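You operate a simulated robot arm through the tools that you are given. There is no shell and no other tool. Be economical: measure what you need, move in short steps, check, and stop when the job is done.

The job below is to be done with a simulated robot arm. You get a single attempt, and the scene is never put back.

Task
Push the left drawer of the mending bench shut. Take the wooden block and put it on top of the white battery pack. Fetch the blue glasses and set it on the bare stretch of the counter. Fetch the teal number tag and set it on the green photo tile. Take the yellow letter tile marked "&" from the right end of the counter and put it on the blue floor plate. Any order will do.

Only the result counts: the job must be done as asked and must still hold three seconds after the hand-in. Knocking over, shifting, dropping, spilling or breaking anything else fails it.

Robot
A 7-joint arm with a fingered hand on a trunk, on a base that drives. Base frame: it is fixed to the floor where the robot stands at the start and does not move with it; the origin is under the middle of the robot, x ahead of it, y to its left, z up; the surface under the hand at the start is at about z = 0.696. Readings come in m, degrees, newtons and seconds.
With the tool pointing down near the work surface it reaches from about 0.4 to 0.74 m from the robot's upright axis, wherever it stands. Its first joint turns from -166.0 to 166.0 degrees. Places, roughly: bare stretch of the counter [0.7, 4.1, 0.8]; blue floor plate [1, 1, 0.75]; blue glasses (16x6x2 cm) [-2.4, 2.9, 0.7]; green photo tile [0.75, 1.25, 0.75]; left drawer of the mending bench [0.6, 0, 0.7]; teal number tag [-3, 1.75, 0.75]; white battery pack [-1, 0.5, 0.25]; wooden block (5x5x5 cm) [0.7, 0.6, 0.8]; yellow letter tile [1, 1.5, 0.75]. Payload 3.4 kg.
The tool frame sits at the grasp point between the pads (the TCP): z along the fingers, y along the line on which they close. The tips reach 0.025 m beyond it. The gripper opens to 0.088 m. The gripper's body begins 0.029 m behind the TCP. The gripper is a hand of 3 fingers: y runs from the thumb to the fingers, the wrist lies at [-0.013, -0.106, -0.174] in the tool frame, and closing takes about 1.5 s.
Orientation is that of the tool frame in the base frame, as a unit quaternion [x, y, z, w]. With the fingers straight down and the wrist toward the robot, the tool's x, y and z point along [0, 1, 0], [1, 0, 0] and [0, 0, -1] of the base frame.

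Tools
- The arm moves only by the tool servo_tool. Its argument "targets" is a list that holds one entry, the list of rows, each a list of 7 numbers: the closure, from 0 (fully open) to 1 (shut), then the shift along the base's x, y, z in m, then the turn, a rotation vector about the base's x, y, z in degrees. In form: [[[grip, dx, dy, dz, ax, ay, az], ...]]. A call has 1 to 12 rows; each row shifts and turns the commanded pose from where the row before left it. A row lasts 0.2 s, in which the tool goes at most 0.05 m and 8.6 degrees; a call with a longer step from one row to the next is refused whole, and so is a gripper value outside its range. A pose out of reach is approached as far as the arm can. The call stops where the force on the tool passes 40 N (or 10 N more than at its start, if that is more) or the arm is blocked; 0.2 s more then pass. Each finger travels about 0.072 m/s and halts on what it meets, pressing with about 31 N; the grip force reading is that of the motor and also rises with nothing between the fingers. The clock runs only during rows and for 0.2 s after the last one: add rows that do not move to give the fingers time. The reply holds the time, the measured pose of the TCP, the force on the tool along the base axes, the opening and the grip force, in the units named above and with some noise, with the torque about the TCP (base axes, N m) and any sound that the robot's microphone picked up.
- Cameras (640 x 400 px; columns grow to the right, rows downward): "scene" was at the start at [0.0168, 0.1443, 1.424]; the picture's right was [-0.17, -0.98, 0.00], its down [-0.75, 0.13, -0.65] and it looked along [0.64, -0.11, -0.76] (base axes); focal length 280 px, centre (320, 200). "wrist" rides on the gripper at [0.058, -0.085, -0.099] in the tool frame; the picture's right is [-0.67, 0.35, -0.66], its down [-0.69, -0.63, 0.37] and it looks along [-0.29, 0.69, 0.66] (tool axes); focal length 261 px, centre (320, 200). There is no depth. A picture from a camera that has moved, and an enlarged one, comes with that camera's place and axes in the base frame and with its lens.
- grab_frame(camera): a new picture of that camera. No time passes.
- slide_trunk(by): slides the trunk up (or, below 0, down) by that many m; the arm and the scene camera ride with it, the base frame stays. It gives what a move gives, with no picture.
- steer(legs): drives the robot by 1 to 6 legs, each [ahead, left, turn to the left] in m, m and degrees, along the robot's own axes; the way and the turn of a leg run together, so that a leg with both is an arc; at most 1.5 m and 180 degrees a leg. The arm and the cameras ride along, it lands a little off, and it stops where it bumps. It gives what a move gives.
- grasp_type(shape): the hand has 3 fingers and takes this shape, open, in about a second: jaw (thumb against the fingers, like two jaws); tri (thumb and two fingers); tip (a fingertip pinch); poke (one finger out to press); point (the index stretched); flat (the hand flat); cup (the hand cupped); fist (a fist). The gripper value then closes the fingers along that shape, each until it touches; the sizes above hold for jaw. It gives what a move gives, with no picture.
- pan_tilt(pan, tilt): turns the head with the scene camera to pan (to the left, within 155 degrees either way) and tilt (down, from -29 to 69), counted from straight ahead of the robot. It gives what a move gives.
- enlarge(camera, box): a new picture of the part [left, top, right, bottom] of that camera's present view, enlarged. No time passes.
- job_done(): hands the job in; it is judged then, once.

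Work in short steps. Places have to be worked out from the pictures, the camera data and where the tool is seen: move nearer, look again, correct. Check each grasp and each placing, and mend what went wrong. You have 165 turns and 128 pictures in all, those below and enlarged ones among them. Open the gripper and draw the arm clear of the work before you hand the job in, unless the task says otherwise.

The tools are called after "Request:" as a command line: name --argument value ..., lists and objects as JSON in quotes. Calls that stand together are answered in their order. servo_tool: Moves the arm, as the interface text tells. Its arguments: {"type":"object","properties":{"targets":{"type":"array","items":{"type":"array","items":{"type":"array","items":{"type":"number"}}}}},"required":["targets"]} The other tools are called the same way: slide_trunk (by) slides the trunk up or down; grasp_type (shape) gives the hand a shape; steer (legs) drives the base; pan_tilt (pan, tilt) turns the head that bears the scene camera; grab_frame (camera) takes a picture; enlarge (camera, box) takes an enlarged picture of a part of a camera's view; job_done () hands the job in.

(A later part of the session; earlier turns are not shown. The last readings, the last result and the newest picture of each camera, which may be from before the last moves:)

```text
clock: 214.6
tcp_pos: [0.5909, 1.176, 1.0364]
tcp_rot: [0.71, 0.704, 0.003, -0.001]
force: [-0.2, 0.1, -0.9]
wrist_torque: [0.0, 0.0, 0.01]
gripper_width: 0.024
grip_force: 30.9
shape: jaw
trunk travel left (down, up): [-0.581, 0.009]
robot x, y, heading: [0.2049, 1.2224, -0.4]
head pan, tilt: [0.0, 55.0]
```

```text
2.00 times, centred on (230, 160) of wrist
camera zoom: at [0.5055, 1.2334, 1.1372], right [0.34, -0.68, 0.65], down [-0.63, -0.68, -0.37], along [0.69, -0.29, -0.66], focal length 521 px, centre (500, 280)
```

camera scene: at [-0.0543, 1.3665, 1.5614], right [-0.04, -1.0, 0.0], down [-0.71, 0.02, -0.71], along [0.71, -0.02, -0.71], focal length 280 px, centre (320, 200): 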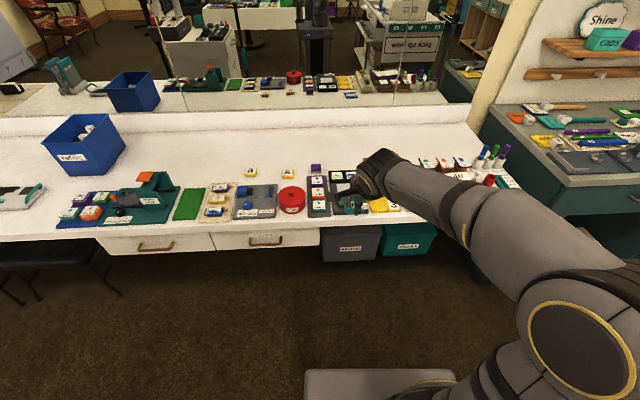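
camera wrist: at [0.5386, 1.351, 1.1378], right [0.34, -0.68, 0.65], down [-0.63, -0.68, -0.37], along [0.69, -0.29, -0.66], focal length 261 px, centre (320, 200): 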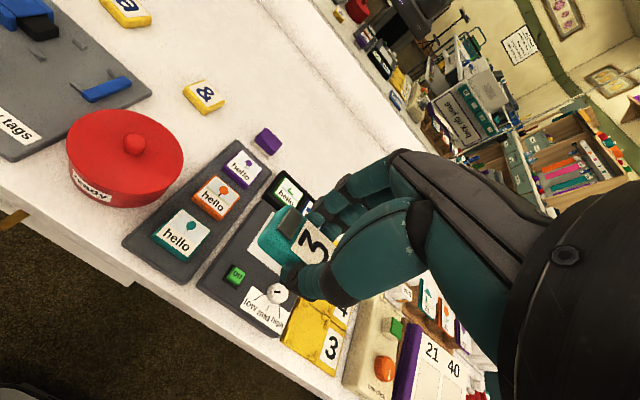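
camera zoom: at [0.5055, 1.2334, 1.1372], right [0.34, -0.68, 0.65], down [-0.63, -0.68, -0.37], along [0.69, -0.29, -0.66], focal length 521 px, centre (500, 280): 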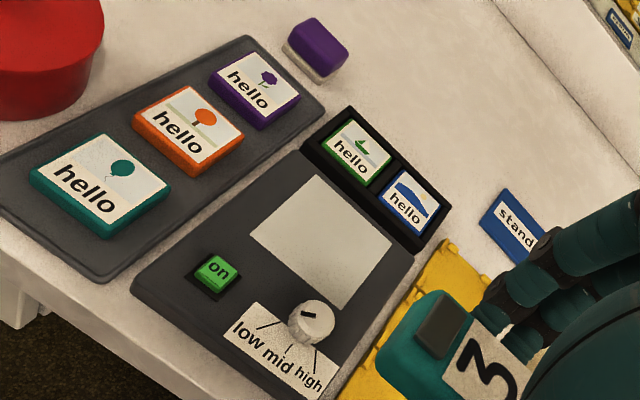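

The green boat tile is at [0.861, 1.264], top z≈0.783. I carry the tag over it, stopping 4 cm above.

Request:
servo_tool --targets '[[[1, 0.03, 0.025, 0, 0, 0, 0], [1, 0.035, 0.03, 0, 0, 0, 0], [1, 0.035, 0.029, 0, 0, 0, 0], [1, 0.04, 0, -0.02, 0, 0, 0], [1, 0.04, 0, -0.025, 0, 0, 0], [1, 0.04, 0, -0.025, 0, 0, 0], [1, 0.04, 0, -0.025, 0, 0, 0], [1, 0.01, 0, -0.045, 0, 0, 0], [1, 0, 0, -0.045, 0, 0, 0], [1, 0, 0, 0, 0, 0, 0]]]'

Request:
enlarge --camera "wrist" --box '[180, 120, 380, 320]'

Request:
enlarge --camera "scene" --box '[300, 100, 460, 200]'

```text
clock: 216.8
tcp_pos: [0.8687, 1.2581, 0.8534]
tcp_rot: [0.71, 0.704, 0.002, -0.001]
force: [0.4, 0.4, 0.1]
wrist_torque: [0.01, 0.01, 0.0]
gripper_width: 0.024
grip_force: 30.4
shape: jaw
trunk travel left (down, up): [-0.581, 0.009]
robot x, y, heading: [0.2041, 1.2239, -0.2]
head pan, tilt: [0.0, 55.0]
```

```text
2.00 times, centred on (280, 220) of wrist
camera zoom: at [0.7831, 1.3145, 0.9523], right [0.34, -0.67, 0.65], down [-0.63, -0.68, -0.37], along [0.69, -0.29, -0.66], focal length 521 px, centre (400, 160)
```

zoom: 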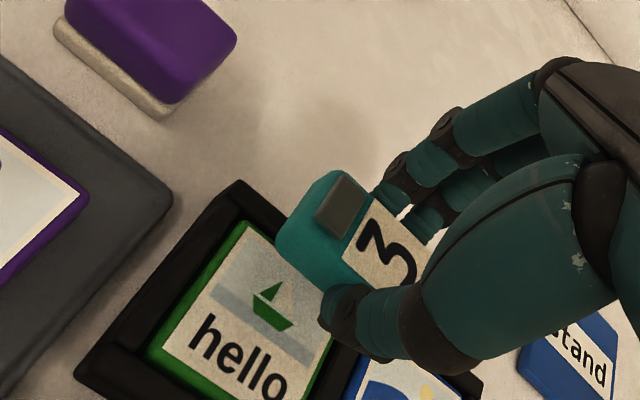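

```text
4.00 times, centred on (380, 150) of scene
camera zoom: at [0.2196, 1.3812, 1.548], right [-0.01, -1.0, 0.0], down [-0.82, 0.01, -0.57], along [0.57, 0.0, -0.82], focal length 1119 px, centre (80, 400)
```

zoom: 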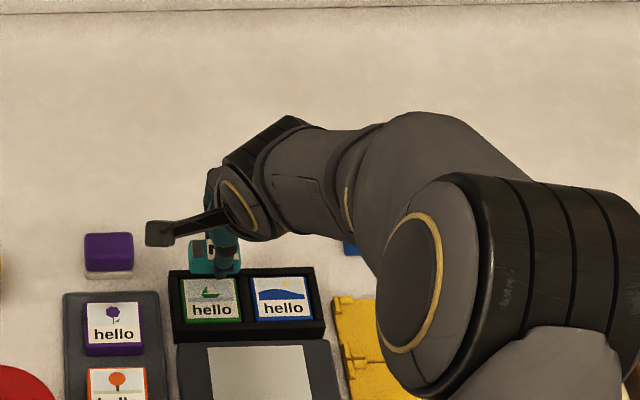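

I correct 1 cm toward me and lower to just above the tile.

Request:
servo_tool --targets '[[[1, -0.011, -0.002, 0, 0, 0, 0], [1, 0, 0, -0.018, 0, 0, 0], [1, 0, 0, -0.014, 0, 0, 0], [1, 0, 0, 0, 0, 0, 0]]]'

Request:
enlarge --camera "wrist" --box '[180, 120, 380, 320]'

```text
clock: 217.8
tcp_pos: [0.8572, 1.2561, 0.8264]
tcp_rot: [0.71, 0.704, 0.007, 0.004]
force: [0.5, 1.7, 33.3]
wrist_torque: [0.03, -0.09, 0.01]
gripper_width: 0.0261
grip_force: 30.7
shape: jaw
trunk travel left (down, up): [-0.581, 0.009]
robot x, y, heading: [0.2042, 1.2254, -0.5]
head pan, tilt: [0.0, 55.0]
```

```text
2.00 times, centred on (280, 220) of wrist
camera zoom: at [0.769, 1.3133, 0.9253], right [0.34, -0.68, 0.66], down [-0.63, -0.68, -0.38], along [0.7, -0.29, -0.65], focal length 521 px, centre (400, 160)
```

zoom: 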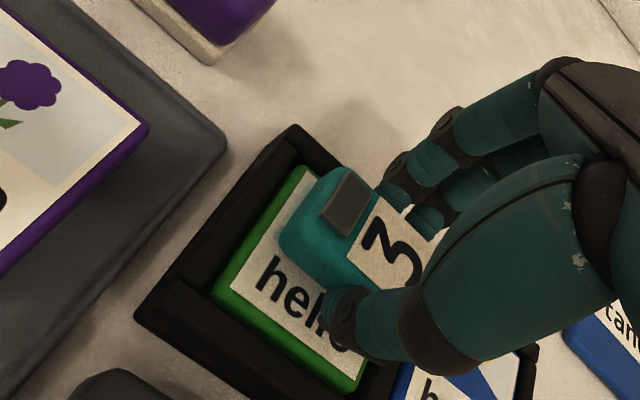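

Contact on the tile, whose true centre computes to [0.847, 1.261]. I lift 6 mm, shift back 9 mm, and set down again.

Request:
servo_tool --targets '[[[1, 0, 0, 0.008, 0, 0, 0], [1, -0.009, 0, 0, 0, 0, 0], [1, 0, 0, -0.003, 0, 0, 0], [1, 0, 0, -0.002, 0, 0, 0], [1, 0, 0, 0, 0, 0, 0]]]'

Request:
enlarge --camera "wrist" --box '[180, 120, 380, 320]'

```text
clock: 219.0
tcp_pos: [0.846, 1.2535, 0.8267]
tcp_rot: [0.71, 0.704, 0.004, 0.0]
force: [-0.3, 2.9, 23.8]
wrist_torque: [0.06, -0.1, 0.03]
gripper_width: 0.0262
grip_force: 31.1
shape: jaw
trunk travel left (down, up): [-0.581, 0.009]
robot x, y, heading: [0.206, 1.2213, -0.2]
head pan, tilt: [0.0, 55.0]
```

```text
2.00 times, centred on (280, 220) of wrist
camera zoom: at [0.7589, 1.3112, 0.9263], right [0.34, -0.68, 0.65], down [-0.63, -0.68, -0.37], along [0.7, -0.29, -0.66], focal length 521 px, centre (400, 160)
```

zoom: 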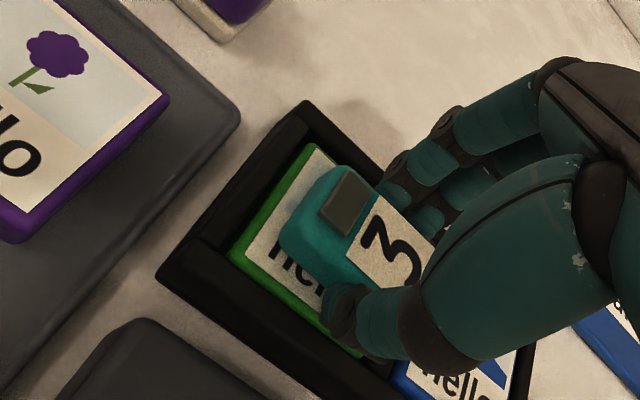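

Well centred on the tile. I release gently and rise.

Request:
servo_tool --targets '[[[0.9, 0, 0, 0.001, 0, 0, 0], [0.75, 0, 0, 0, 0, 0, 0], [0.62, 0, 0, 0, 0, 0, 0], [0.52, 0, 0, 0, 0, 0, 0], [0.52, 0, 0, 0, 0, 0, 0], [0.52, 0, 0, 0.02, 0, 0, 0], [0.52, 0, 0, 0.04, 0, 0, 0], [0.4, 0, 0, 0.05, 0, 0, 0]]]'

Request:
enlarge --camera "wrist" --box '[160, 120, 360, 320]'

```text
clock: 220.8
tcp_pos: [0.8458, 1.2548, 0.9358]
tcp_rot: [0.71, 0.704, 0.001, -0.002]
force: [-0.1, -0.8, 0.0]
wrist_torque: [-0.02, -0.03, -0.05]
gripper_width: 0.0526
grip_force: 0.1
shape: jaw
trunk travel left (down, up): [-0.581, 0.009]
robot x, y, heading: [0.2031, 1.2222, -0.4]
head pan, tilt: [0.0, 55.0]
```

```text
2.00 times, centred on (260, 220) of wrist
camera zoom: at [0.7596, 1.313, 1.0356], right [0.34, -0.67, 0.65], down [-0.63, -0.68, -0.37], along [0.69, -0.29, -0.66], focal length 521 px, centre (440, 160)
```

zoom: 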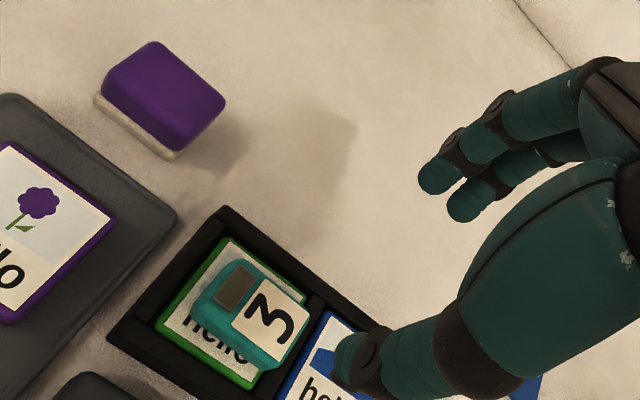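

The tag rests on the green tile. Next is the "&" tile, at about [0.901, 1.475]; I shift the base left toward it.

Request:
servo_tool --targets '[[[0, -0.03, 0, 0.04, 0, 0, 0], [0, -0.04, 0, 0.02, 0, 0, 0], [0, -0.04, 0, 0, 0, 0, 0]]]'

Request:
steer --legs '[[0.05, 0.17, 0]]'

Request:
grab_frame --camera "wrist"

Request:
enlarge --camera "scene" --box '[220, 90, 420, 215]'

```text
clock: 221.6
tcp_pos: [0.737, 1.2558, 0.9959]
tcp_rot: [0.709, 0.705, 0.002, -0.001]
force: [0.4, 1.1, 0.4]
wrist_torque: [-0.01, 0.01, -0.01]
gripper_width: 0.0876
grip_force: 0.0
shape: jaw
trunk travel left (down, up): [-0.581, 0.009]
robot x, y, heading: [0.2053, 1.2255, -0.4]
head pan, tilt: [0.0, 55.0]
```

```text
clock: 223.1
tcp_pos: [0.7865, 1.4307, 0.9936]
tcp_rot: [0.708, 0.706, 0.001, -0.001]
force: [-0.1, 0.0, 0.3]
wrist_torque: [0.0, 0.0, -0.02]
gripper_width: 0.0877
grip_force: 0.0
shape: jaw
trunk travel left (down, up): [-0.581, 0.009]
robot x, y, heading: [0.2536, 1.3937, -0.0]
head pan, tilt: [0.0, 55.0]
```

```text
29 pictures are left
camera wrist: at [0.7017, 1.4873, 1.0938], right [0.35, -0.67, 0.65], down [-0.63, -0.68, -0.37], along [0.69, -0.29, -0.66], focal length 261 px, centre (320, 200)
```

wrist: 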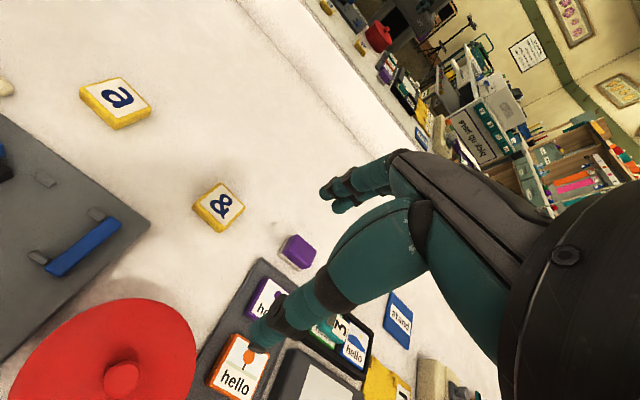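

```text
3.20 times, centred on (320, 152) of scene
camera zoom: at [0.2702, 1.5548, 1.5478], right [0.0, -1.0, 0.0], down [-0.82, 0.0, -0.57], along [0.57, 0.0, -0.82], focal length 895 px, centre (320, 352)
```

zoom: 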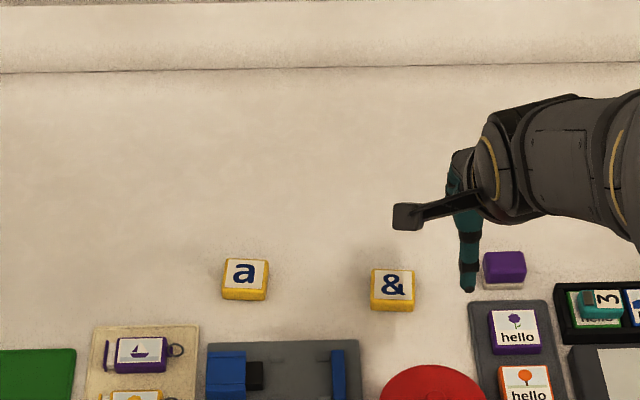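

The "&" tile is at about [0.879, 1.473]. I move above it with the jaw straddling it front to back.

Request:
servo_tool --targets '[[[0.15, 0.035, 0.015, -0.01, 0, 0, 0], [0.2, 0.035, 0.015, -0.02, 0, 0, 0], [0.2, 0.0225, 0.012, -0.03, 0, 0, 0], [0.2, 0, 0, -0.045, 0, 0, 0], [0.2, 0, 0, -0.035, 0, 0, 0], [0.2, 0, 0, 0, 0, 0, 0]]]'

Request:
grab_frame --camera "wrist"

```text
clock: 224.5
tcp_pos: [0.8783, 1.4706, 0.8527]
tcp_rot: [0.708, 0.706, 0.002, -0.001]
force: [-0.1, -0.7, 0.2]
wrist_torque: [-0.01, 0.03, 0.01]
gripper_width: 0.0707
grip_force: 0.1
shape: jaw
trunk travel left (down, up): [-0.581, 0.009]
robot x, y, heading: [0.2576, 1.4003, -0.3]
head pan, tilt: [0.0, 55.0]
```

```text
27 pictures are left
camera wrist: at [0.793, 1.5268, 0.9523], right [0.34, -0.67, 0.65], down [-0.63, -0.68, -0.37], along [0.69, -0.29, -0.66], focal length 261 px, centre (320, 200)
```

wrist: 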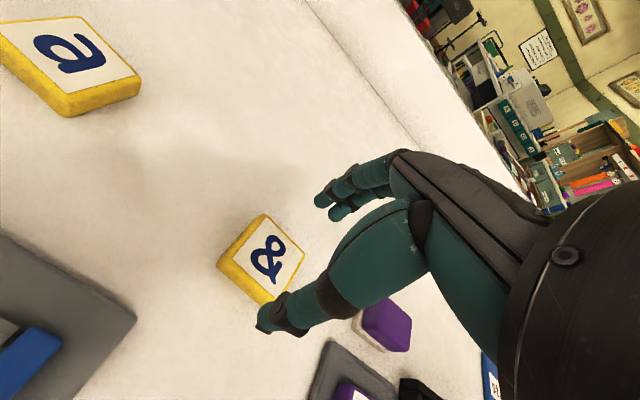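

Aligned. I lower, feeling for the counter.

Request:
servo_tool --targets '[[[0.2, 0.001, 0.002, -0.02, 0, 0, 0], [0.2, 0, 0, -0.015, 0, 0, 0], [0.2, 0, 0, -0.006, 0, 0, 0], [0.2, 0, 0, 0, 0, 0, 0]]]'

```text
clock: 225.5
tcp_pos: [0.8817, 1.4727, 0.8129]
tcp_rot: [0.709, 0.706, 0.002, 0.0]
force: [-0.2, 0.1, -0.9]
wrist_torque: [-0.02, 0.03, -0.01]
gripper_width: 0.0706
grip_force: 0.0
shape: jaw
trunk travel left (down, up): [-0.581, 0.009]
robot x, y, heading: [0.2576, 1.3985, -0.6]
head pan, tilt: [0.0, 55.0]
```

Request:
servo_tool --targets '[[[0.2, -0.002, 0.001, -0.004, 0, 0, 0], [0.35, 0, 0, 0, 0, 0, 0], [0.5, 0, 0, 0, 0, 0, 0], [0.7, 0, 0, 0, 0, 0, 0], [1, 0, 0, 0, 0, 0, 0], [1, 0, 0, 0, 0, 0, 0], [1, 0, 0, 0, 0, 0, 0]]]'

Request:
grab_frame --camera "wrist"

```text
clock: 227.1
tcp_pos: [0.8794, 1.4731, 0.8095]
tcp_rot: [0.708, 0.706, 0.001, -0.001]
force: [0.0, 1.1, 0.0]
wrist_torque: [-0.02, 0.0, -0.04]
gripper_width: 0.0417
grip_force: 31.2
shape: jaw
trunk travel left (down, up): [-0.581, 0.009]
robot x, y, heading: [0.2574, 1.3975, -0.3]
head pan, tilt: [0.0, 55.0]
```

```text
26 pictures are left
camera wrist: at [0.7937, 1.5312, 0.9088], right [0.34, -0.67, 0.65], down [-0.63, -0.68, -0.37], along [0.69, -0.29, -0.66], focal length 261 px, centre (320, 200)
```

wrist: 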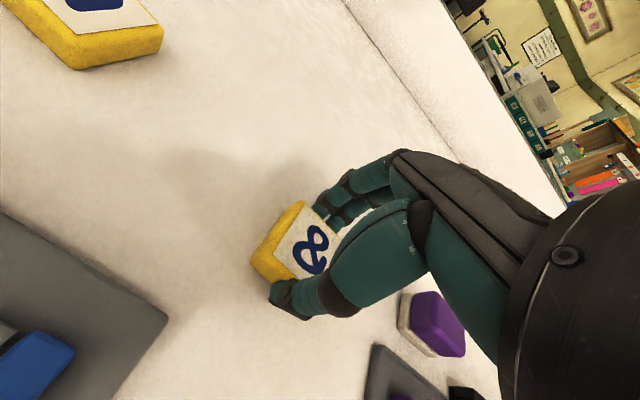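

Gripped at 41.7 mm. I lift and strafe right toward the blue plate.

Request:
servo_tool --targets '[[[1, 0, 0, 0.02, 0, 0, 0], [1, 0, 0, 0.04, 0, 0, 0], [1, 0, 0, 0.05, 0, 0, 0], [1, 0, 0, 0.04, 0, 0, 0]]]'

Request:
steer --legs '[[0.02, -0.24, 0]]'

Request:
grab_frame --camera "wrist"

Request:
grab_frame --camera "scene"

```text
clock: 228.1
tcp_pos: [0.8782, 1.4713, 0.9607]
tcp_rot: [0.709, 0.705, 0.001, -0.001]
force: [-0.5, 0.0, 0.4]
wrist_torque: [0.03, -0.02, 0.01]
gripper_width: 0.0416
grip_force: 30.8
shape: jaw
trunk travel left (down, up): [-0.581, 0.009]
robot x, y, heading: [0.2554, 1.3996, -0.3]
head pan, tilt: [0.0, 55.0]
```

```text
clock: 229.8
tcp_pos: [0.8975, 1.2432, 0.9598]
tcp_rot: [0.706, 0.708, 0.003, -0.001]
force: [-0.2, -0.1, -0.6]
wrist_torque: [0.02, -0.02, -0.04]
gripper_width: 0.0416
grip_force: 31.4
shape: jaw
trunk travel left (down, up): [-0.581, 0.009]
robot x, y, heading: [0.2729, 1.1666, 0.2]
head pan, tilt: [0.0, 55.0]
```

```text
25 pictures are left
camera wrist: at [0.8112, 1.2984, 1.0599], right [0.35, -0.67, 0.65], down [-0.63, -0.69, -0.37], along [0.7, -0.28, -0.66], focal length 261 px, centre (320, 200)
```

wrist: 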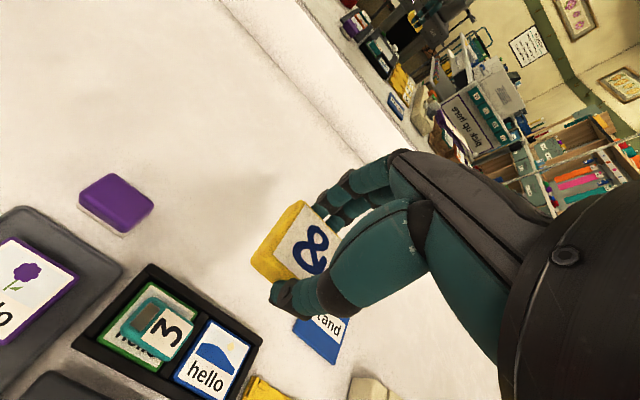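

```text
24 pictures are left
camera scene: at [0.2878, 1.3184, 1.5481], right [0.0, -1.0, 0.0], down [-0.82, 0.0, -0.57], along [0.57, 0.0, -0.82], focal length 280 px, centre (320, 200)
```

scene: 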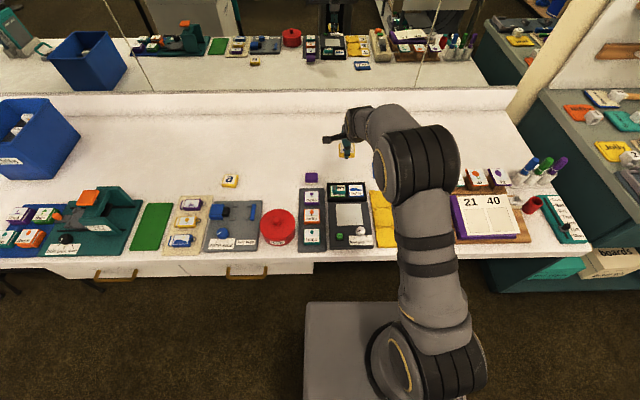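

I move over the plate (≈[0.944, 1.10]) at a safe height and check.

Request:
servo_tool --targets '[[[1, 0.012, -0.035, 0, 0, 0, 0], [1, 0.012, -0.035, 0, 0, 0, 0], [1, 0.012, -0.035, 0, 0, 0, 0], [1, 0.01, -0.034, -0.02, 0, 0, 0], [1, 0, 0, -0.045, 0, 0, 0], [1, 0, 0, -0.025, 0, 0, 0], [1, 0, 0, 0, 0, 0, 0]]]'

Request:
grab_frame --camera "wrist"

```text
clock: 231.4
tcp_pos: [0.9448, 1.1012, 0.8693]
tcp_rot: [0.705, 0.709, 0.002, -0.001]
force: [-0.2, -0.7, -0.4]
wrist_torque: [-0.03, 0.0, -0.02]
gripper_width: 0.0415
grip_force: 31.1
shape: jaw
trunk travel left (down, up): [-0.581, 0.009]
robot x, y, heading: [0.2759, 1.1602, 0.0]
head pan, tilt: [0.0, 55.0]
```

```text
23 pictures are left
camera wrist: at [0.8588, 1.1585, 0.9691], right [0.35, -0.67, 0.65], down [-0.63, -0.69, -0.37], along [0.7, -0.28, -0.66], focal length 261 px, centre (320, 200)
```

wrist: 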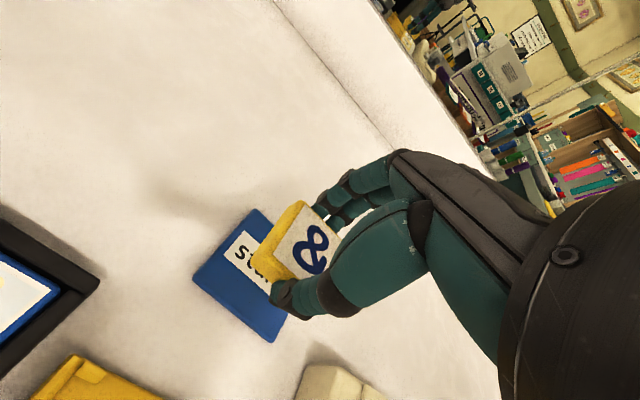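

The plate centre computes to [0.950, 1.094]. I nudge and lower until contact.

Request:
servo_tool --targets '[[[1, 0.004, -0.006, -0.02, 0, 0, 0], [1, 0, 0, -0.02, 0, 0, 0], [1, 0, 0, -0.006, 0, 0, 0], [1, 0, 0, 0, 0, 0, 0]]]'

Request:
servo_tool --targets '[[[1, 0, 0, -0.003, 0, 0, 0], [1, 0, 0, -0.002, 0, 0, 0], [1, 0, 0, 0, 0, 0, 0]]]'

```text
clock: 232.4
tcp_pos: [0.9498, 1.0968, 0.8221]
tcp_rot: [0.706, 0.708, 0.001, -0.002]
force: [0.6, -0.5, -1.0]
wrist_torque: [-0.01, 0.03, 0.01]
gripper_width: 0.0413
grip_force: 31.4
shape: jaw
trunk travel left (down, up): [-0.581, 0.009]
robot x, y, heading: [0.2758, 1.1587, 0.3]
head pan, tilt: [0.0, 55.0]
```

```text
clock: 233.2
tcp_pos: [0.9475, 1.0966, 0.8177]
tcp_rot: [0.706, 0.708, 0.002, -0.001]
force: [0.1, 0.4, 0.3]
wrist_torque: [-0.02, -0.02, 0.0]
gripper_width: 0.0413
grip_force: 30.8
shape: jaw
trunk travel left (down, up): [-0.581, 0.009]
robot x, y, heading: [0.2741, 1.1629, 0.2]
head pan, tilt: [0.0, 55.0]
```

Request:
servo_tool --targets '[[[1, 0, 0, -0.002, 0, 0, 0], [1, 0, 0, -0.001, 0, 0, 0], [1, 0, 0, 0, 0, 0, 0]]]'

```text
clock: 234.0
tcp_pos: [0.9469, 1.0979, 0.8155]
tcp_rot: [0.706, 0.708, 0.001, -0.002]
force: [0.7, 0.0, 1.3]
wrist_torque: [0.0, -0.04, 0.0]
gripper_width: 0.0416
grip_force: 30.8
shape: jaw
trunk travel left (down, up): [-0.581, 0.009]
robot x, y, heading: [0.2774, 1.164, 0.0]
head pan, tilt: [0.0, 55.0]
```

Request:
servo_tool --targets '[[[1, 0, 0, -0.002, 0, 0, 0], [1, 0, 0, 0, 0, 0, 0]]]'

```text
clock: 234.6
tcp_pos: [0.9479, 1.096, 0.8155]
tcp_rot: [0.706, 0.708, 0.002, 0.001]
force: [1.8, 1.0, 7.5]
wrist_torque: [0.04, -0.05, 0.08]
gripper_width: 0.0416
grip_force: 31.2
shape: jaw
trunk travel left (down, up): [-0.581, 0.009]
robot x, y, heading: [0.2744, 1.1637, 0.4]
head pan, tilt: [0.0, 55.0]
```

Contact (7.5 N) at z=0.8155, 6 mm above its counter height, matching the plate. I release and rise.

Request:
servo_tool --targets '[[[0.8, 0, 0, 0, 0, 0, 0], [0.6, 0, 0, 0, 0, 0, 0], [0.4, 0, 0, 0, 0, 0, 0], [0.25, 0, 0, 0, 0, 0, 0], [0.2, 0, 0, 0, 0, 0, 0], [0.2, 0, 0, 0.02, 0, 0, 0], [0.2, 0, 0, 0.04, 0, 0, 0], [0.2, 0, 0, 0.05, 0, 0, 0], [0.2, -0.01, 0, 0.04, 0, 0, 0]]]'

Request:
grab_frame --camera "wrist"

```text
clock: 236.6
tcp_pos: [0.9346, 1.0999, 0.9649]
tcp_rot: [0.706, 0.708, 0.001, -0.002]
force: [-0.2, 0.6, -0.1]
wrist_torque: [-0.04, 0.0, -0.04]
gripper_width: 0.0701
grip_force: 0.0
shape: jaw
trunk travel left (down, up): [-0.581, 0.009]
robot x, y, heading: [0.2738, 1.161, 0.1]
head pan, tilt: [0.0, 55.0]
```

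```text
22 pictures are left
camera wrist: at [0.848, 1.1557, 1.0651], right [0.35, -0.67, 0.65], down [-0.63, -0.69, -0.37], along [0.7, -0.28, -0.66], focal length 261 px, centre (320, 200)
```

wrist: 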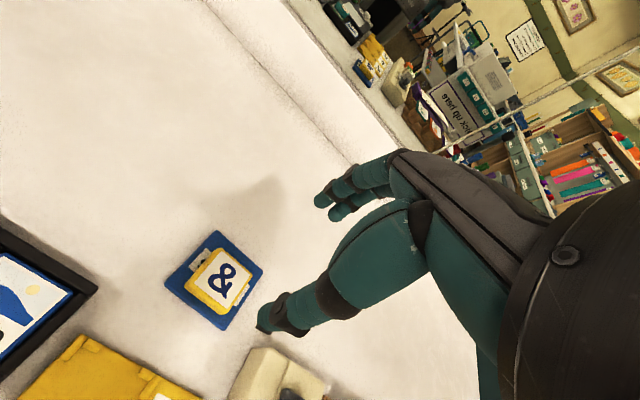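

"&" sits squarely on the blue plate. Last come the blue glasses; I draw the arm in, back away from the counter, and go look for them.

Request:
servo_tool --targets '[[[0, -0.045, 0, 0.02, 0, 0, 0], [0, -0.045, 0, 0.02, 0, 0, 0], [0, -0.045, 0.01, 0.02, 0, 0, 0], [0, -0.04, 0.02, 0.02, 0, 0, 0]]]'

Request:
steer --legs '[[-0.5, 0.1, 0], [-0.9, 0.25, 0]]'

Request:
pan_tilt --pan 125 --tilt 28

Request:
grab_frame --camera "scene"

```text
refused: row 3 steps farther than a row can; nothing moved
```

```text
clock: 244.1
tcp_pos: [-0.4612, 1.4422, 0.9643]
tcp_rot: [0.713, 0.702, 0.002, -0.001]
force: [0.1, -0.1, 0.9]
wrist_torque: [0.0, 0.01, -0.02]
gripper_width: 0.07
grip_force: 0.0
shape: jaw
trunk travel left (down, up): [-0.581, 0.009]
robot x, y, heading: [-1.1184, 1.5155, -0.8]
head pan, tilt: [0.0, 55.0]
```

```text
clock: 246.2
tcp_pos: [-0.4609, 1.4415, 0.9645]
tcp_rot: [0.713, 0.702, 0.002, -0.001]
force: [1.0, 0.5, -0.8]
wrist_torque: [0.02, 0.01, -0.01]
gripper_width: 0.0702
grip_force: 0.0
shape: jaw
trunk travel left (down, up): [-0.581, 0.009]
robot x, y, heading: [-1.1207, 1.5221, -0.8]
head pan, tilt: [125.0, 28.0]
```

```text
21 pictures are left
camera scene: at [-1.2268, 1.7513, 1.5872], right [0.83, 0.56, 0.0], down [0.26, -0.39, -0.88], along [-0.49, 0.73, -0.47], focal length 280 px, centre (320, 200)
```

scene: 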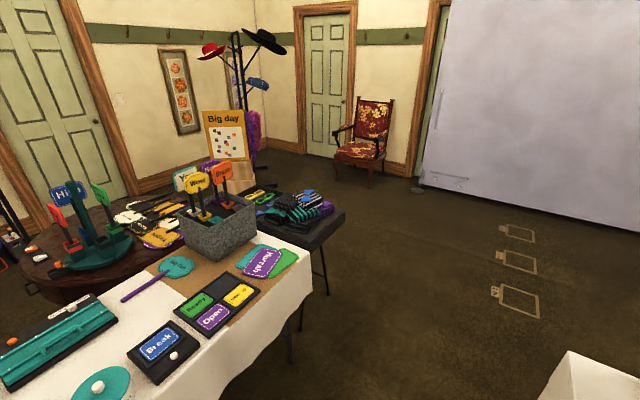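

Request:
enlarge --camera "scene" --box '[230, 170, 360, 260]'

Request:
servo_tool --targets '[[[0, -0.04, 0, 0.02, 0, 0, 0], [0, -0.04, 0, 0.02, 0, 0, 0], [0, -0.04, 0, 0.02, 0, 0, 0], [0, -0.04, 0.02, 0.02, 0, 0, 0]]]'

```text
4.44 times, centred on (295, 215) of scene
camera zoom: at [-1.2268, 1.7513, 1.5872], right [0.83, 0.56, 0.0], down [0.26, -0.39, -0.88], along [-0.49, 0.73, -0.47], focal length 1243 px, centre (431, 133)
```

zoom: 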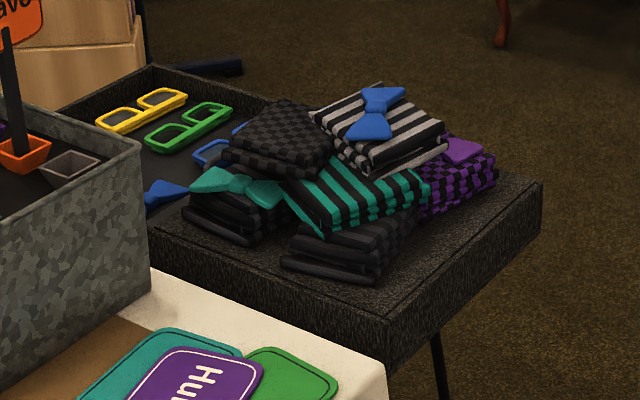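

```text
clock: 247.2
tcp_pos: [-0.6203, 1.46, 1.0457]
tcp_rot: [0.713, 0.701, 0.001, -0.001]
force: [0.0, -1.1, -1.3]
wrist_torque: [-0.02, -0.04, 0.01]
gripper_width: 0.0876
grip_force: 0.1
shape: jaw
trunk travel left (down, up): [-0.581, 0.009]
robot x, y, heading: [-1.118, 1.5155, -0.8]
head pan, tilt: [125.0, 28.0]
```

The blue glasses lie in a row of three at about [-2.37, 2.91], best reached from the table's far (+y) side. I drive around there.

Request:
steer --legs '[[-0.05, 0, 91], [0.6, 0.16, 0], [1.4, 0, 0]]'

Request:
steer --legs '[[0.12, 1.0, 0], [0, 0, 179.9]]'

Request:
pan_tilt --pan 0 --tilt 45

Request:
grab_frame --camera "scene"

```text
clock: 261.0
tcp_pos: [-1.3137, 3.957, 1.0464]
tcp_rot: [-0.016, 1.0, 0.0, -0.002]
force: [0.3, -0.5, 0.1]
wrist_torque: [0.01, -0.01, 0.03]
gripper_width: 0.0875
grip_force: 0.1
shape: jaw
trunk travel left (down, up): [-0.581, 0.009]
robot x, y, heading: [-1.3444, 3.4521, 91.9]
head pan, tilt: [125.0, 28.0]
```

```text
clock: 273.4
tcp_pos: [-2.382, 3.037, 1.0444]
tcp_rot: [1.0, 0.004, 0.001, 0.001]
force: [-0.5, -0.1, -0.2]
wrist_torque: [-0.01, 0.01, 0.02]
gripper_width: 0.0876
grip_force: 0.1
shape: jaw
trunk travel left (down, up): [-0.581, 0.009]
robot x, y, heading: [-2.335, 3.5401, -89.2]
head pan, tilt: [125.0, 28.0]
```

```text
clock: 275.5
tcp_pos: [-2.3814, 3.0372, 1.0457]
tcp_rot: [1.0, 0.005, 0.002, 0.001]
force: [-0.1, 0.3, -0.1]
wrist_torque: [0.02, 0.01, -0.01]
gripper_width: 0.0876
grip_force: 0.2
shape: jaw
trunk travel left (down, up): [-0.581, 0.009]
robot x, y, heading: [-2.3392, 3.5401, -89.6]
head pan, tilt: [0.0, 45.0]
```

```text
19 pictures are left
camera scene: at [-2.1779, 3.5195, 1.5614], right [-1.0, -0.01, 0.0], down [-0.01, 0.71, -0.71], along [0.01, -0.71, -0.71], focal length 280 px, centre (320, 200)
```

scene: 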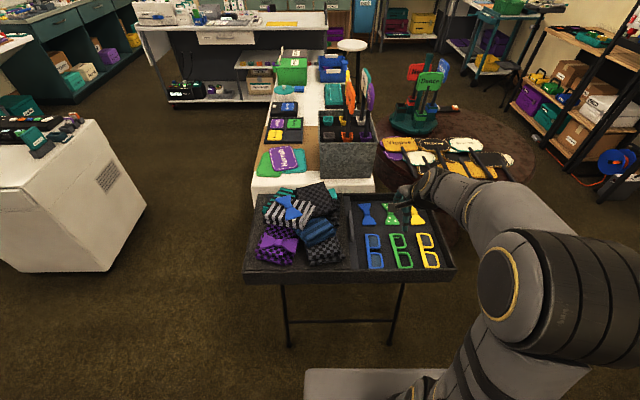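

The blue pair lies along y at about [-2.366, 2.928]. Grasping across its 6 cm width suits an approach from the +x side, so I drive around to there.

Request:
steer --legs '[[0, 0.95, 0], [0, 0, -90.4], [0, 0.6, 0], [0.26, 0, 0]]'

Request:
pan_tilt --pan 0 --tilt 50

Request:
grab_frame --camera "wrist"

```text
clock: 288.6
tcp_pos: [-2.1657, 2.977, 1.0457]
tcp_rot: [0.712, -0.702, 0.002, 0.002]
force: [-0.1, -0.1, 0.3]
wrist_torque: [-0.01, -0.01, 0.01]
gripper_width: 0.0878
grip_force: 0.1
shape: jaw
trunk travel left (down, up): [-0.581, 0.009]
robot x, y, heading: [-1.6632, 2.9387, -179.2]
head pan, tilt: [0.0, 45.0]
```

```text
clock: 289.3
tcp_pos: [-2.1657, 2.9765, 1.0443]
tcp_rot: [0.713, -0.702, 0.0, 0.002]
force: [-0.7, -0.1, 0.3]
wrist_torque: [0.0, 0.0, 0.01]
gripper_width: 0.0875
grip_force: 0.0
shape: jaw
trunk travel left (down, up): [-0.581, 0.009]
robot x, y, heading: [-1.6645, 2.9397, -179.1]
head pan, tilt: [0.0, 50.0]
```

```text
18 pictures are left
camera wrist: at [-2.0815, 2.9198, 1.1455], right [-0.36, 0.67, 0.65], down [0.62, 0.69, -0.37], along [-0.7, 0.27, -0.66], focal length 261 px, centre (320, 200)
```

wrist: 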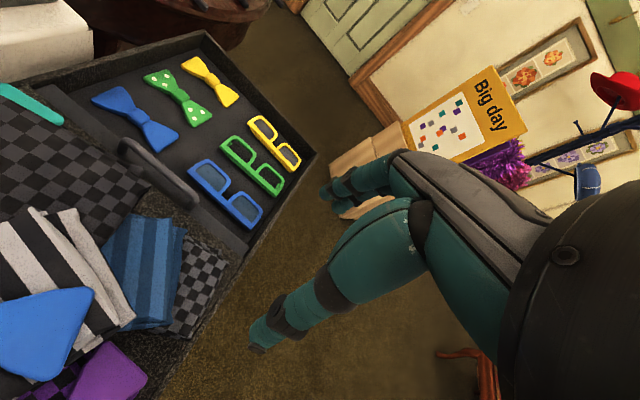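

The blue glasses are at about [-2.363, 2.93], lying along y. I reach over at height, then lower with the trunk.

Request:
servo_tool --targets '[[[0.1, -0.04, -0.01, 0, 0, 0, 0], [0.16, -0.04, -0.01, 0, 0, 0, 0], [0.16, -0.04, -0.01, 0, 0, 0, 0], [0.16, -0.04, -0.01, 0, 0, 0, 0], [0.16, -0.037, -0.007, -0.02, 0, 0, 0], [0.16, 0, 0, 0, 0, 0, 0]]]'

Request:
slide_trunk --by -0.13

Request:
grab_frame --camera "wrist"

```text
clock: 290.7
tcp_pos: [-2.3614, 2.9301, 1.0267]
tcp_rot: [0.713, -0.702, 0.001, 0.001]
force: [-0.3, -0.5, 0.1]
wrist_torque: [0.0, 0.02, 0.03]
gripper_width: 0.0742
grip_force: 0.1
shape: jaw
trunk travel left (down, up): [-0.581, 0.009]
robot x, y, heading: [-1.6632, 2.938, -179.3]
head pan, tilt: [0.0, 50.0]
```

```text
clock: 292.3
tcp_pos: [-2.3625, 2.9316, 0.8973]
tcp_rot: [0.713, -0.701, 0.0, 0.002]
force: [-0.5, 0.0, 0.0]
wrist_torque: [0.01, -0.01, -0.01]
gripper_width: 0.0739
grip_force: 0.0
shape: jaw
trunk travel left (down, up): [-0.451, 0.139]
robot x, y, heading: [-1.6651, 2.9372, -179.2]
head pan, tilt: [0.0, 50.0]
```

```text
17 pictures are left
camera wrist: at [-2.2782, 2.8738, 0.996], right [-0.36, 0.67, 0.65], down [0.62, 0.69, -0.37], along [-0.7, 0.27, -0.66], focal length 261 px, centre (320, 200)
```

wrist: 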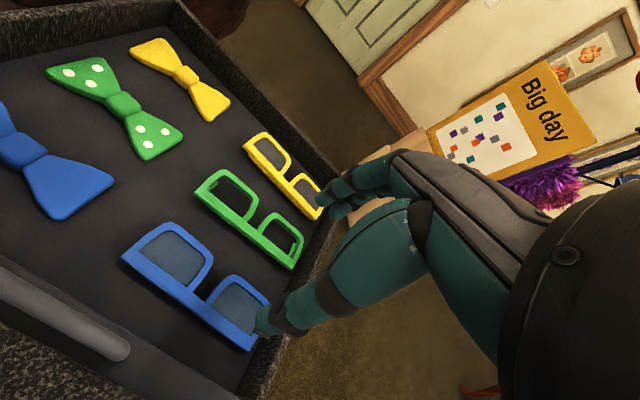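

Centre computes to [-2.366, 2.923]. I adjust and lower with care.

Request:
servo_tool --targets '[[[0.16, -0.003, -0.008, -0.035, 0, 0, 0], [0.16, 0, 0, -0.04, 0, 0, 0], [0.16, 0, 0, -0.03, 0, 0, 0], [0.16, 0, 0, -0.015, 0, 0, 0], [0.16, 0, 0, 0, 0, 0, 0]]]'

Request:
grab_frame --camera "wrist"

```text
clock: 293.5
tcp_pos: [-2.3678, 2.9232, 0.7767]
tcp_rot: [0.713, -0.702, 0.001, 0.002]
force: [-0.5, -0.4, 0.6]
wrist_torque: [0.0, -0.01, 0.03]
gripper_width: 0.0742
grip_force: 0.0
shape: jaw
trunk travel left (down, up): [-0.451, 0.139]
robot x, y, heading: [-1.6626, 2.9387, -178.9]
head pan, tilt: [0.0, 50.0]
```

```text
16 pictures are left
camera wrist: at [-2.2826, 2.8655, 0.8767], right [-0.36, 0.67, 0.65], down [0.62, 0.69, -0.37], along [-0.7, 0.27, -0.66], focal length 261 px, centre (320, 200)
```

wrist: 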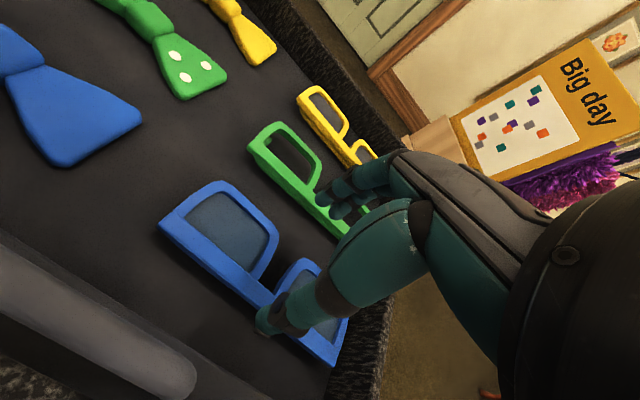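

Request:
servo_tool --targets '[[[0.16, 0.005, -0.003, -0.012, 0, 0, 0], [0.16, 0, 0, -0.01, 0, 0, 0], [0.16, 0, 0, -0.006, 0, 0, 0], [0.16, 0, 0, 0, 0, 0, 0]]]'

Request:
enlarge --camera "wrist" --box '[160, 140, 400, 380]'

```text
clock: 294.5
tcp_pos: [-2.3619, 2.9205, 0.7487]
tcp_rot: [0.713, -0.701, 0.001, 0.002]
force: [-0.3, 0.2, 0.0]
wrist_torque: [0.03, -0.05, -0.01]
gripper_width: 0.0744
grip_force: 0.1
shape: jaw
trunk travel left (down, up): [-0.451, 0.139]
robot x, y, heading: [-1.6669, 2.9388, -179.2]
head pan, tilt: [0.0, 50.0]
```

```text
1.67 times, centred on (280, 260) of wrist
camera zoom: at [-2.2764, 2.8641, 0.8485], right [-0.36, 0.67, 0.65], down [0.62, 0.69, -0.37], along [-0.7, 0.27, -0.66], focal length 434 px, centre (387, 100)
```

zoom: 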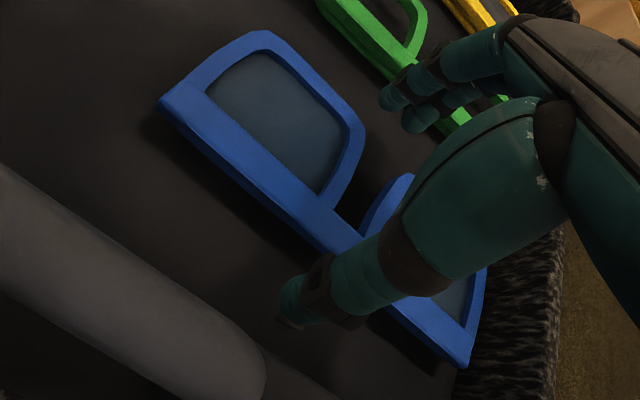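

Request:
servo_tool --targets '[[[0.18, 0, 0, -0.005, 0, 0, 0], [0.18, 0, 0, -0.004, 0, 0, 0], [0.18, 0, 0, 0, 0, 0, 0]]]'

Request:
servo_tool --targets '[[[0.18, 0, 0, -0.003, 0, 0, 0], [0.18, 0, 0, -0.002, 0, 0, 0], [0.18, 0, 0, 0, 0, 0, 0]]]'

```text
clock: 295.3
tcp_pos: [-2.3613, 2.9213, 0.7402]
tcp_rot: [0.713, -0.701, 0.001, 0.002]
force: [0.3, 0.3, -0.5]
wrist_torque: [0.0, 0.01, 0.03]
gripper_width: 0.0723
grip_force: 0.0
shape: jaw
trunk travel left (down, up): [-0.451, 0.139]
robot x, y, heading: [-1.6617, 2.937, -179.0]
head pan, tilt: [0.0, 50.0]
```

```text
clock: 296.1
tcp_pos: [-2.3622, 2.9198, 0.7351]
tcp_rot: [0.713, -0.701, 0.0, 0.001]
force: [0.5, 0.0, -0.5]
wrist_torque: [0.01, -0.03, -0.02]
gripper_width: 0.0727
grip_force: 0.1
shape: jaw
trunk travel left (down, up): [-0.451, 0.139]
robot x, y, heading: [-1.6635, 2.9389, -178.9]
head pan, tilt: [0.0, 50.0]
```

Request:
servo_tool --targets '[[[0.18, 0, 0, -0.003, 0, 0, 0], [0.18, 0, 0, -0.002, 0, 0, 0], [0.18, 0, 0, 0, 0, 0, 0]]]'

Request:
enlarge --camera "wrist" --box '[180, 140, 400, 360]'

```text
clock: 296.9
tcp_pos: [-2.3603, 2.9212, 0.7302]
tcp_rot: [0.712, -0.702, 0.001, 0.001]
force: [-0.4, 0.3, 1.3]
wrist_torque: [0.02, 0.0, -0.01]
gripper_width: 0.0727
grip_force: 0.0
shape: jaw
trunk travel left (down, up): [-0.451, 0.139]
robot x, y, heading: [-1.6648, 2.9326, -179.1]
head pan, tilt: [0.0, 50.0]
```

```text
1.82 times, centred on (290, 250) of wrist
camera zoom: at [-2.2759, 2.8633, 0.8288], right [-0.36, 0.67, 0.65], down [0.62, 0.69, -0.37], along [-0.7, 0.27, -0.66], focal length 474 px, centre (374, 109)
```

zoom: 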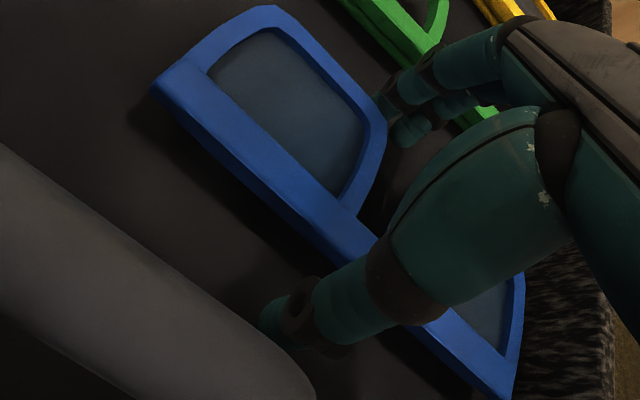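

Request:
servo_tool --targets '[[[0.18, 0, 0, -0.003, 0, 0, 0], [0.18, 0, 0, -0.002, 0, 0, 0], [0.18, 0, 0, 0, 0, 0, 0]]]'

```text
clock: 297.7
tcp_pos: [-2.3617, 2.9194, 0.7235]
tcp_rot: [0.712, -0.702, 0.001, 0.002]
force: [0.2, -0.3, 0.8]
wrist_torque: [0.01, 0.02, 0.06]
gripper_width: 0.072
grip_force: 0.0
shape: jaw
trunk travel left (down, up): [-0.451, 0.139]
robot x, y, heading: [-1.6648, 2.9352, -178.8]
head pan, tilt: [0.0, 50.0]
```

Request:
servo_tool --targets '[[[0.18, 0, 0, -0.003, 0, 0, 0], [0.18, 0, 0, -0.002, 0, 0, 0], [0.18, 0, 0, 0, 0, 0, 0]]]'

```text
clock: 298.5
tcp_pos: [-2.3608, 2.9203, 0.7214]
tcp_rot: [0.712, -0.702, -0.002, 0.004]
force: [-3.3, -0.1, 22.7]
wrist_torque: [0.05, -0.19, -0.02]
gripper_width: 0.0714
grip_force: 0.0
shape: jaw
trunk travel left (down, up): [-0.451, 0.139]
robot x, y, heading: [-1.6636, 2.9388, -179.1]
head pan, tilt: [0.0, 50.0]
```

Touched the tray floor at TCP z≈0.7225. I rise 4 mm and close on the glasses.

Request:
servo_tool --targets '[[[0.18, 0, 0, 0.005, 0, 0, 0], [0.3, 0, 0, 0, 0, 0, 0], [0.45, 0, 0, 0, 0, 0, 0], [0.6, 0, 0, 0, 0, 0, 0], [0.8, 0, 0, 0, 0, 0, 0], [1, 0, 0, 0, 0, 0, 0], [1, 0, 0, 0, 0, 0, 0], [1, 0, 0, 0, 0, 0, 0]]]'

Request:
servo_tool --targets '[[[1, 0, 0, 0.02, 0, 0, 0], [1, 0, 0, 0.03, 0, 0, 0], [1, 0, 0, 0.03, 0, 0, 0]]]'

Request:
grab_frame --camera "wrist"

```text
clock: 300.3
tcp_pos: [-2.361, 2.9215, 0.7231]
tcp_rot: [0.712, -0.702, 0.001, 0.002]
force: [0.8, 0.4, 1.4]
wrist_torque: [0.01, -0.05, -0.01]
gripper_width: 0.0379
grip_force: 31.2
shape: jaw
trunk travel left (down, up): [-0.451, 0.139]
robot x, y, heading: [-1.6608, 2.9379, -179.1]
head pan, tilt: [0.0, 50.0]
```

```text
clock: 301.1
tcp_pos: [-2.3601, 2.9218, 0.8041]
tcp_rot: [0.713, -0.701, 0.001, 0.0]
force: [0.5, -0.1, -0.3]
wrist_torque: [-0.03, 0.04, 0.0]
gripper_width: 0.0377
grip_force: 31.2
shape: jaw
trunk travel left (down, up): [-0.451, 0.139]
robot x, y, heading: [-1.6657, 2.9408, -179.1]
head pan, tilt: [0.0, 50.0]
```

```text
13 pictures are left
camera wrist: at [-2.2746, 2.8632, 0.9035], right [-0.36, 0.67, 0.65], down [0.62, 0.69, -0.37], along [-0.7, 0.27, -0.66], focal length 261 px, centre (320, 200)
```

wrist: 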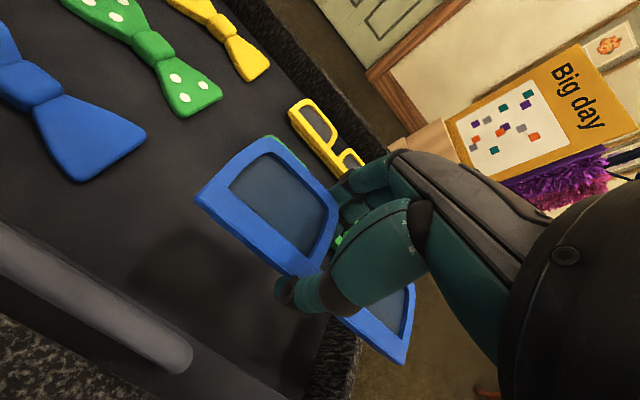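

Glasses are held level. I raise them, pull in, back away, and head for the counter's bare stretch, staying at y≈3.6 to pass the photo booth.

Request:
servo_tool --targets '[[[1, 0, 0, 0.045, 0, 0, 0], [1, 0, 0, 0.045, 0, 0, 0], [1, 0, 0, 0.045, 0, 0, 0], [1, 0, 0, 0.045, 0, 0, 0], [1, 0, 0, 0.045, 0, 0, 0], [1, 0.04, 0, 0.02, 0, 0, 0], [1, 0.045, 0, 0, 0, 0, 0], [1, 0.045, 0, 0, 0, 0, 0], [1, 0.045, 0, 0, 0, 0, 0], [1, 0.02, 0, 0, 0, 0, 0]]]'

Request:
steer --legs '[[-0.25, 0, 0], [0, -0.7, 0], [0, 0, 179.5], [0.7, 0.1, 0]]'

Request:
pan_tilt --pan 0 --tilt 25

Request:
grab_frame --camera "scene"

```text
clock: 303.3
tcp_pos: [-2.1632, 2.9205, 1.0509]
tcp_rot: [0.713, -0.701, 0.001, 0.002]
force: [-0.5, 0.6, 0.2]
wrist_torque: [0.0, 0.0, 0.0]
gripper_width: 0.0363
grip_force: 31.5
shape: jaw
trunk travel left (down, up): [-0.451, 0.139]
robot x, y, heading: [-1.6644, 2.9351, -179.4]
head pan, tilt: [0.0, 50.0]
```

```text
clock: 319.3
tcp_pos: [-0.2218, 3.7317, 1.0511]
tcp_rot: [0.712, 0.702, 0.001, -0.001]
force: [-1.0, -0.5, -0.1]
wrist_torque: [0.02, 0.0, -0.01]
gripper_width: 0.0353
grip_force: 30.6
shape: jaw
trunk travel left (down, up): [-0.451, 0.139]
robot x, y, heading: [-0.7231, 3.7299, -0.7]
head pan, tilt: [0.0, 50.0]
```

```text
clock: 320.2
tcp_pos: [-0.2219, 3.7315, 1.0513]
tcp_rot: [0.713, 0.702, 0.002, -0.001]
force: [0.1, 0.8, -0.5]
wrist_torque: [0.01, 0.0, -0.01]
gripper_width: 0.0354
grip_force: 30.9
shape: jaw
trunk travel left (down, up): [-0.451, 0.139]
robot x, y, heading: [-0.72, 3.7329, -0.9]
head pan, tilt: [0.0, 25.0]
```

```text
12 pictures are left
camera scene: at [-0.687, 3.8869, 1.4619], right [-0.01, -1.0, 0.0], down [-0.42, 0.01, -0.91], along [0.91, -0.01, -0.42], focal length 280 px, centre (320, 200)
```

scene: 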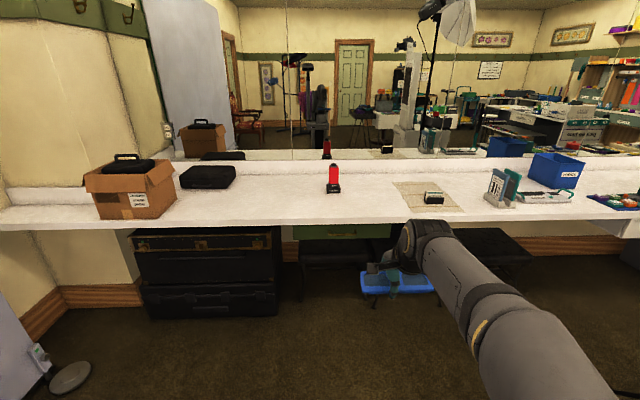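

The bare area is left of the red torch, around [0.75, 4.1]. I drive up to it.

Request:
steer --legs '[[0.82, 0.36, 0.8]]'

Request:
pan_tilt --pan 0 --tilt 50

Request:
grab_frame --camera "scene"

```text
clock: 324.8
tcp_pos: [0.5812, 4.0909, 1.0516]
tcp_rot: [0.708, 0.707, 0.001, -0.002]
force: [-0.2, -0.1, -0.4]
wrist_torque: [0.01, 0.0, 0.0]
gripper_width: 0.0356
grip_force: 30.7
shape: jaw
trunk travel left (down, up): [-0.451, 0.139]
robot x, y, heading: [0.0794, 4.0796, 0.0]
head pan, tilt: [0.0, 25.0]
```

```text
clock: 325.7
tcp_pos: [0.5801, 4.0895, 1.0521]
tcp_rot: [0.708, 0.706, 0.002, 0.001]
force: [0.1, -0.2, -0.3]
wrist_torque: [-0.01, -0.01, 0.02]
gripper_width: 0.0353
grip_force: 30.8
shape: jaw
trunk travel left (down, up): [-0.451, 0.139]
robot x, y, heading: [0.0787, 4.0822, -0.2]
head pan, tilt: [0.0, 50.0]
```

```text
11 pictures are left
camera scene: at [0.098, 4.24, 1.4245], right [0.0, -1.0, 0.0], down [-0.77, 0.0, -0.64], along [0.64, 0.0, -0.77], focal length 280 px, centre (320, 200)
```

scene: 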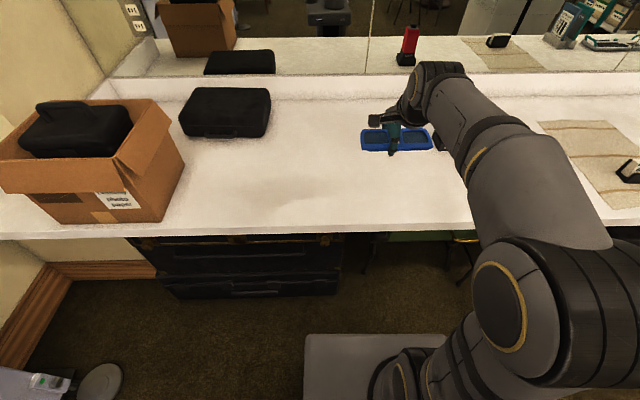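

The counter here is empty around [0.70, 4.12]. I carry the glasses over it and descend to 0.84.

Request:
servo_tool --targets '[[[1, 0.04, 0.012, 0, 0, 0, 0], [1, 0.04, 0.012, 0, 0, 0, 0], [1, 0.04, 0.012, -0.01, 0, 0, 0], [1, 0, 0, -0.045, 0, 0, 0], [1, 0, 0, -0.045, 0, 0, 0], [1, 0, 0, -0.045, 0, 0, 0], [1, 0, 0, -0.045, 0, 0, 0], [1, 0, 0, -0.022, 0, 0, 0], [1, 0, 0, 0, 0, 0, 0]]]'

Request:
grab_frame --camera "wrist"

```text
clock: 327.7
tcp_pos: [0.6982, 4.1277, 0.8374]
tcp_rot: [0.708, 0.706, 0.001, -0.001]
force: [0.1, 0.1, -1.2]
wrist_torque: [0.01, -0.03, 0.02]
gripper_width: 0.0338
grip_force: 30.9
shape: jaw
trunk travel left (down, up): [-0.451, 0.139]
robot x, y, heading: [0.0773, 4.0812, -0.1]
head pan, tilt: [0.0, 50.0]
```

```text
10 pictures are left
camera wrist: at [0.6124, 4.1845, 0.9371], right [0.35, -0.67, 0.65], down [-0.63, -0.68, -0.37], along [0.69, -0.28, -0.66], focal length 261 px, centre (320, 200)
```

wrist: 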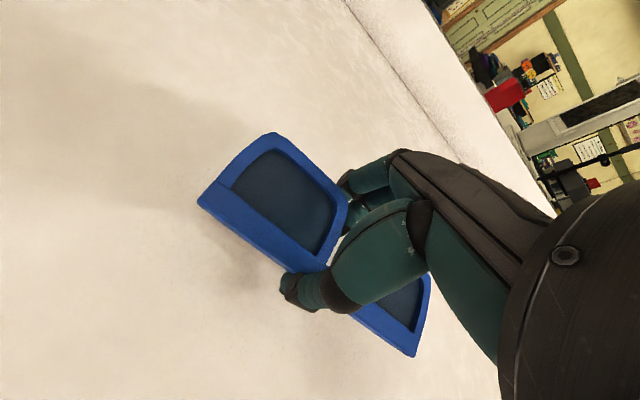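

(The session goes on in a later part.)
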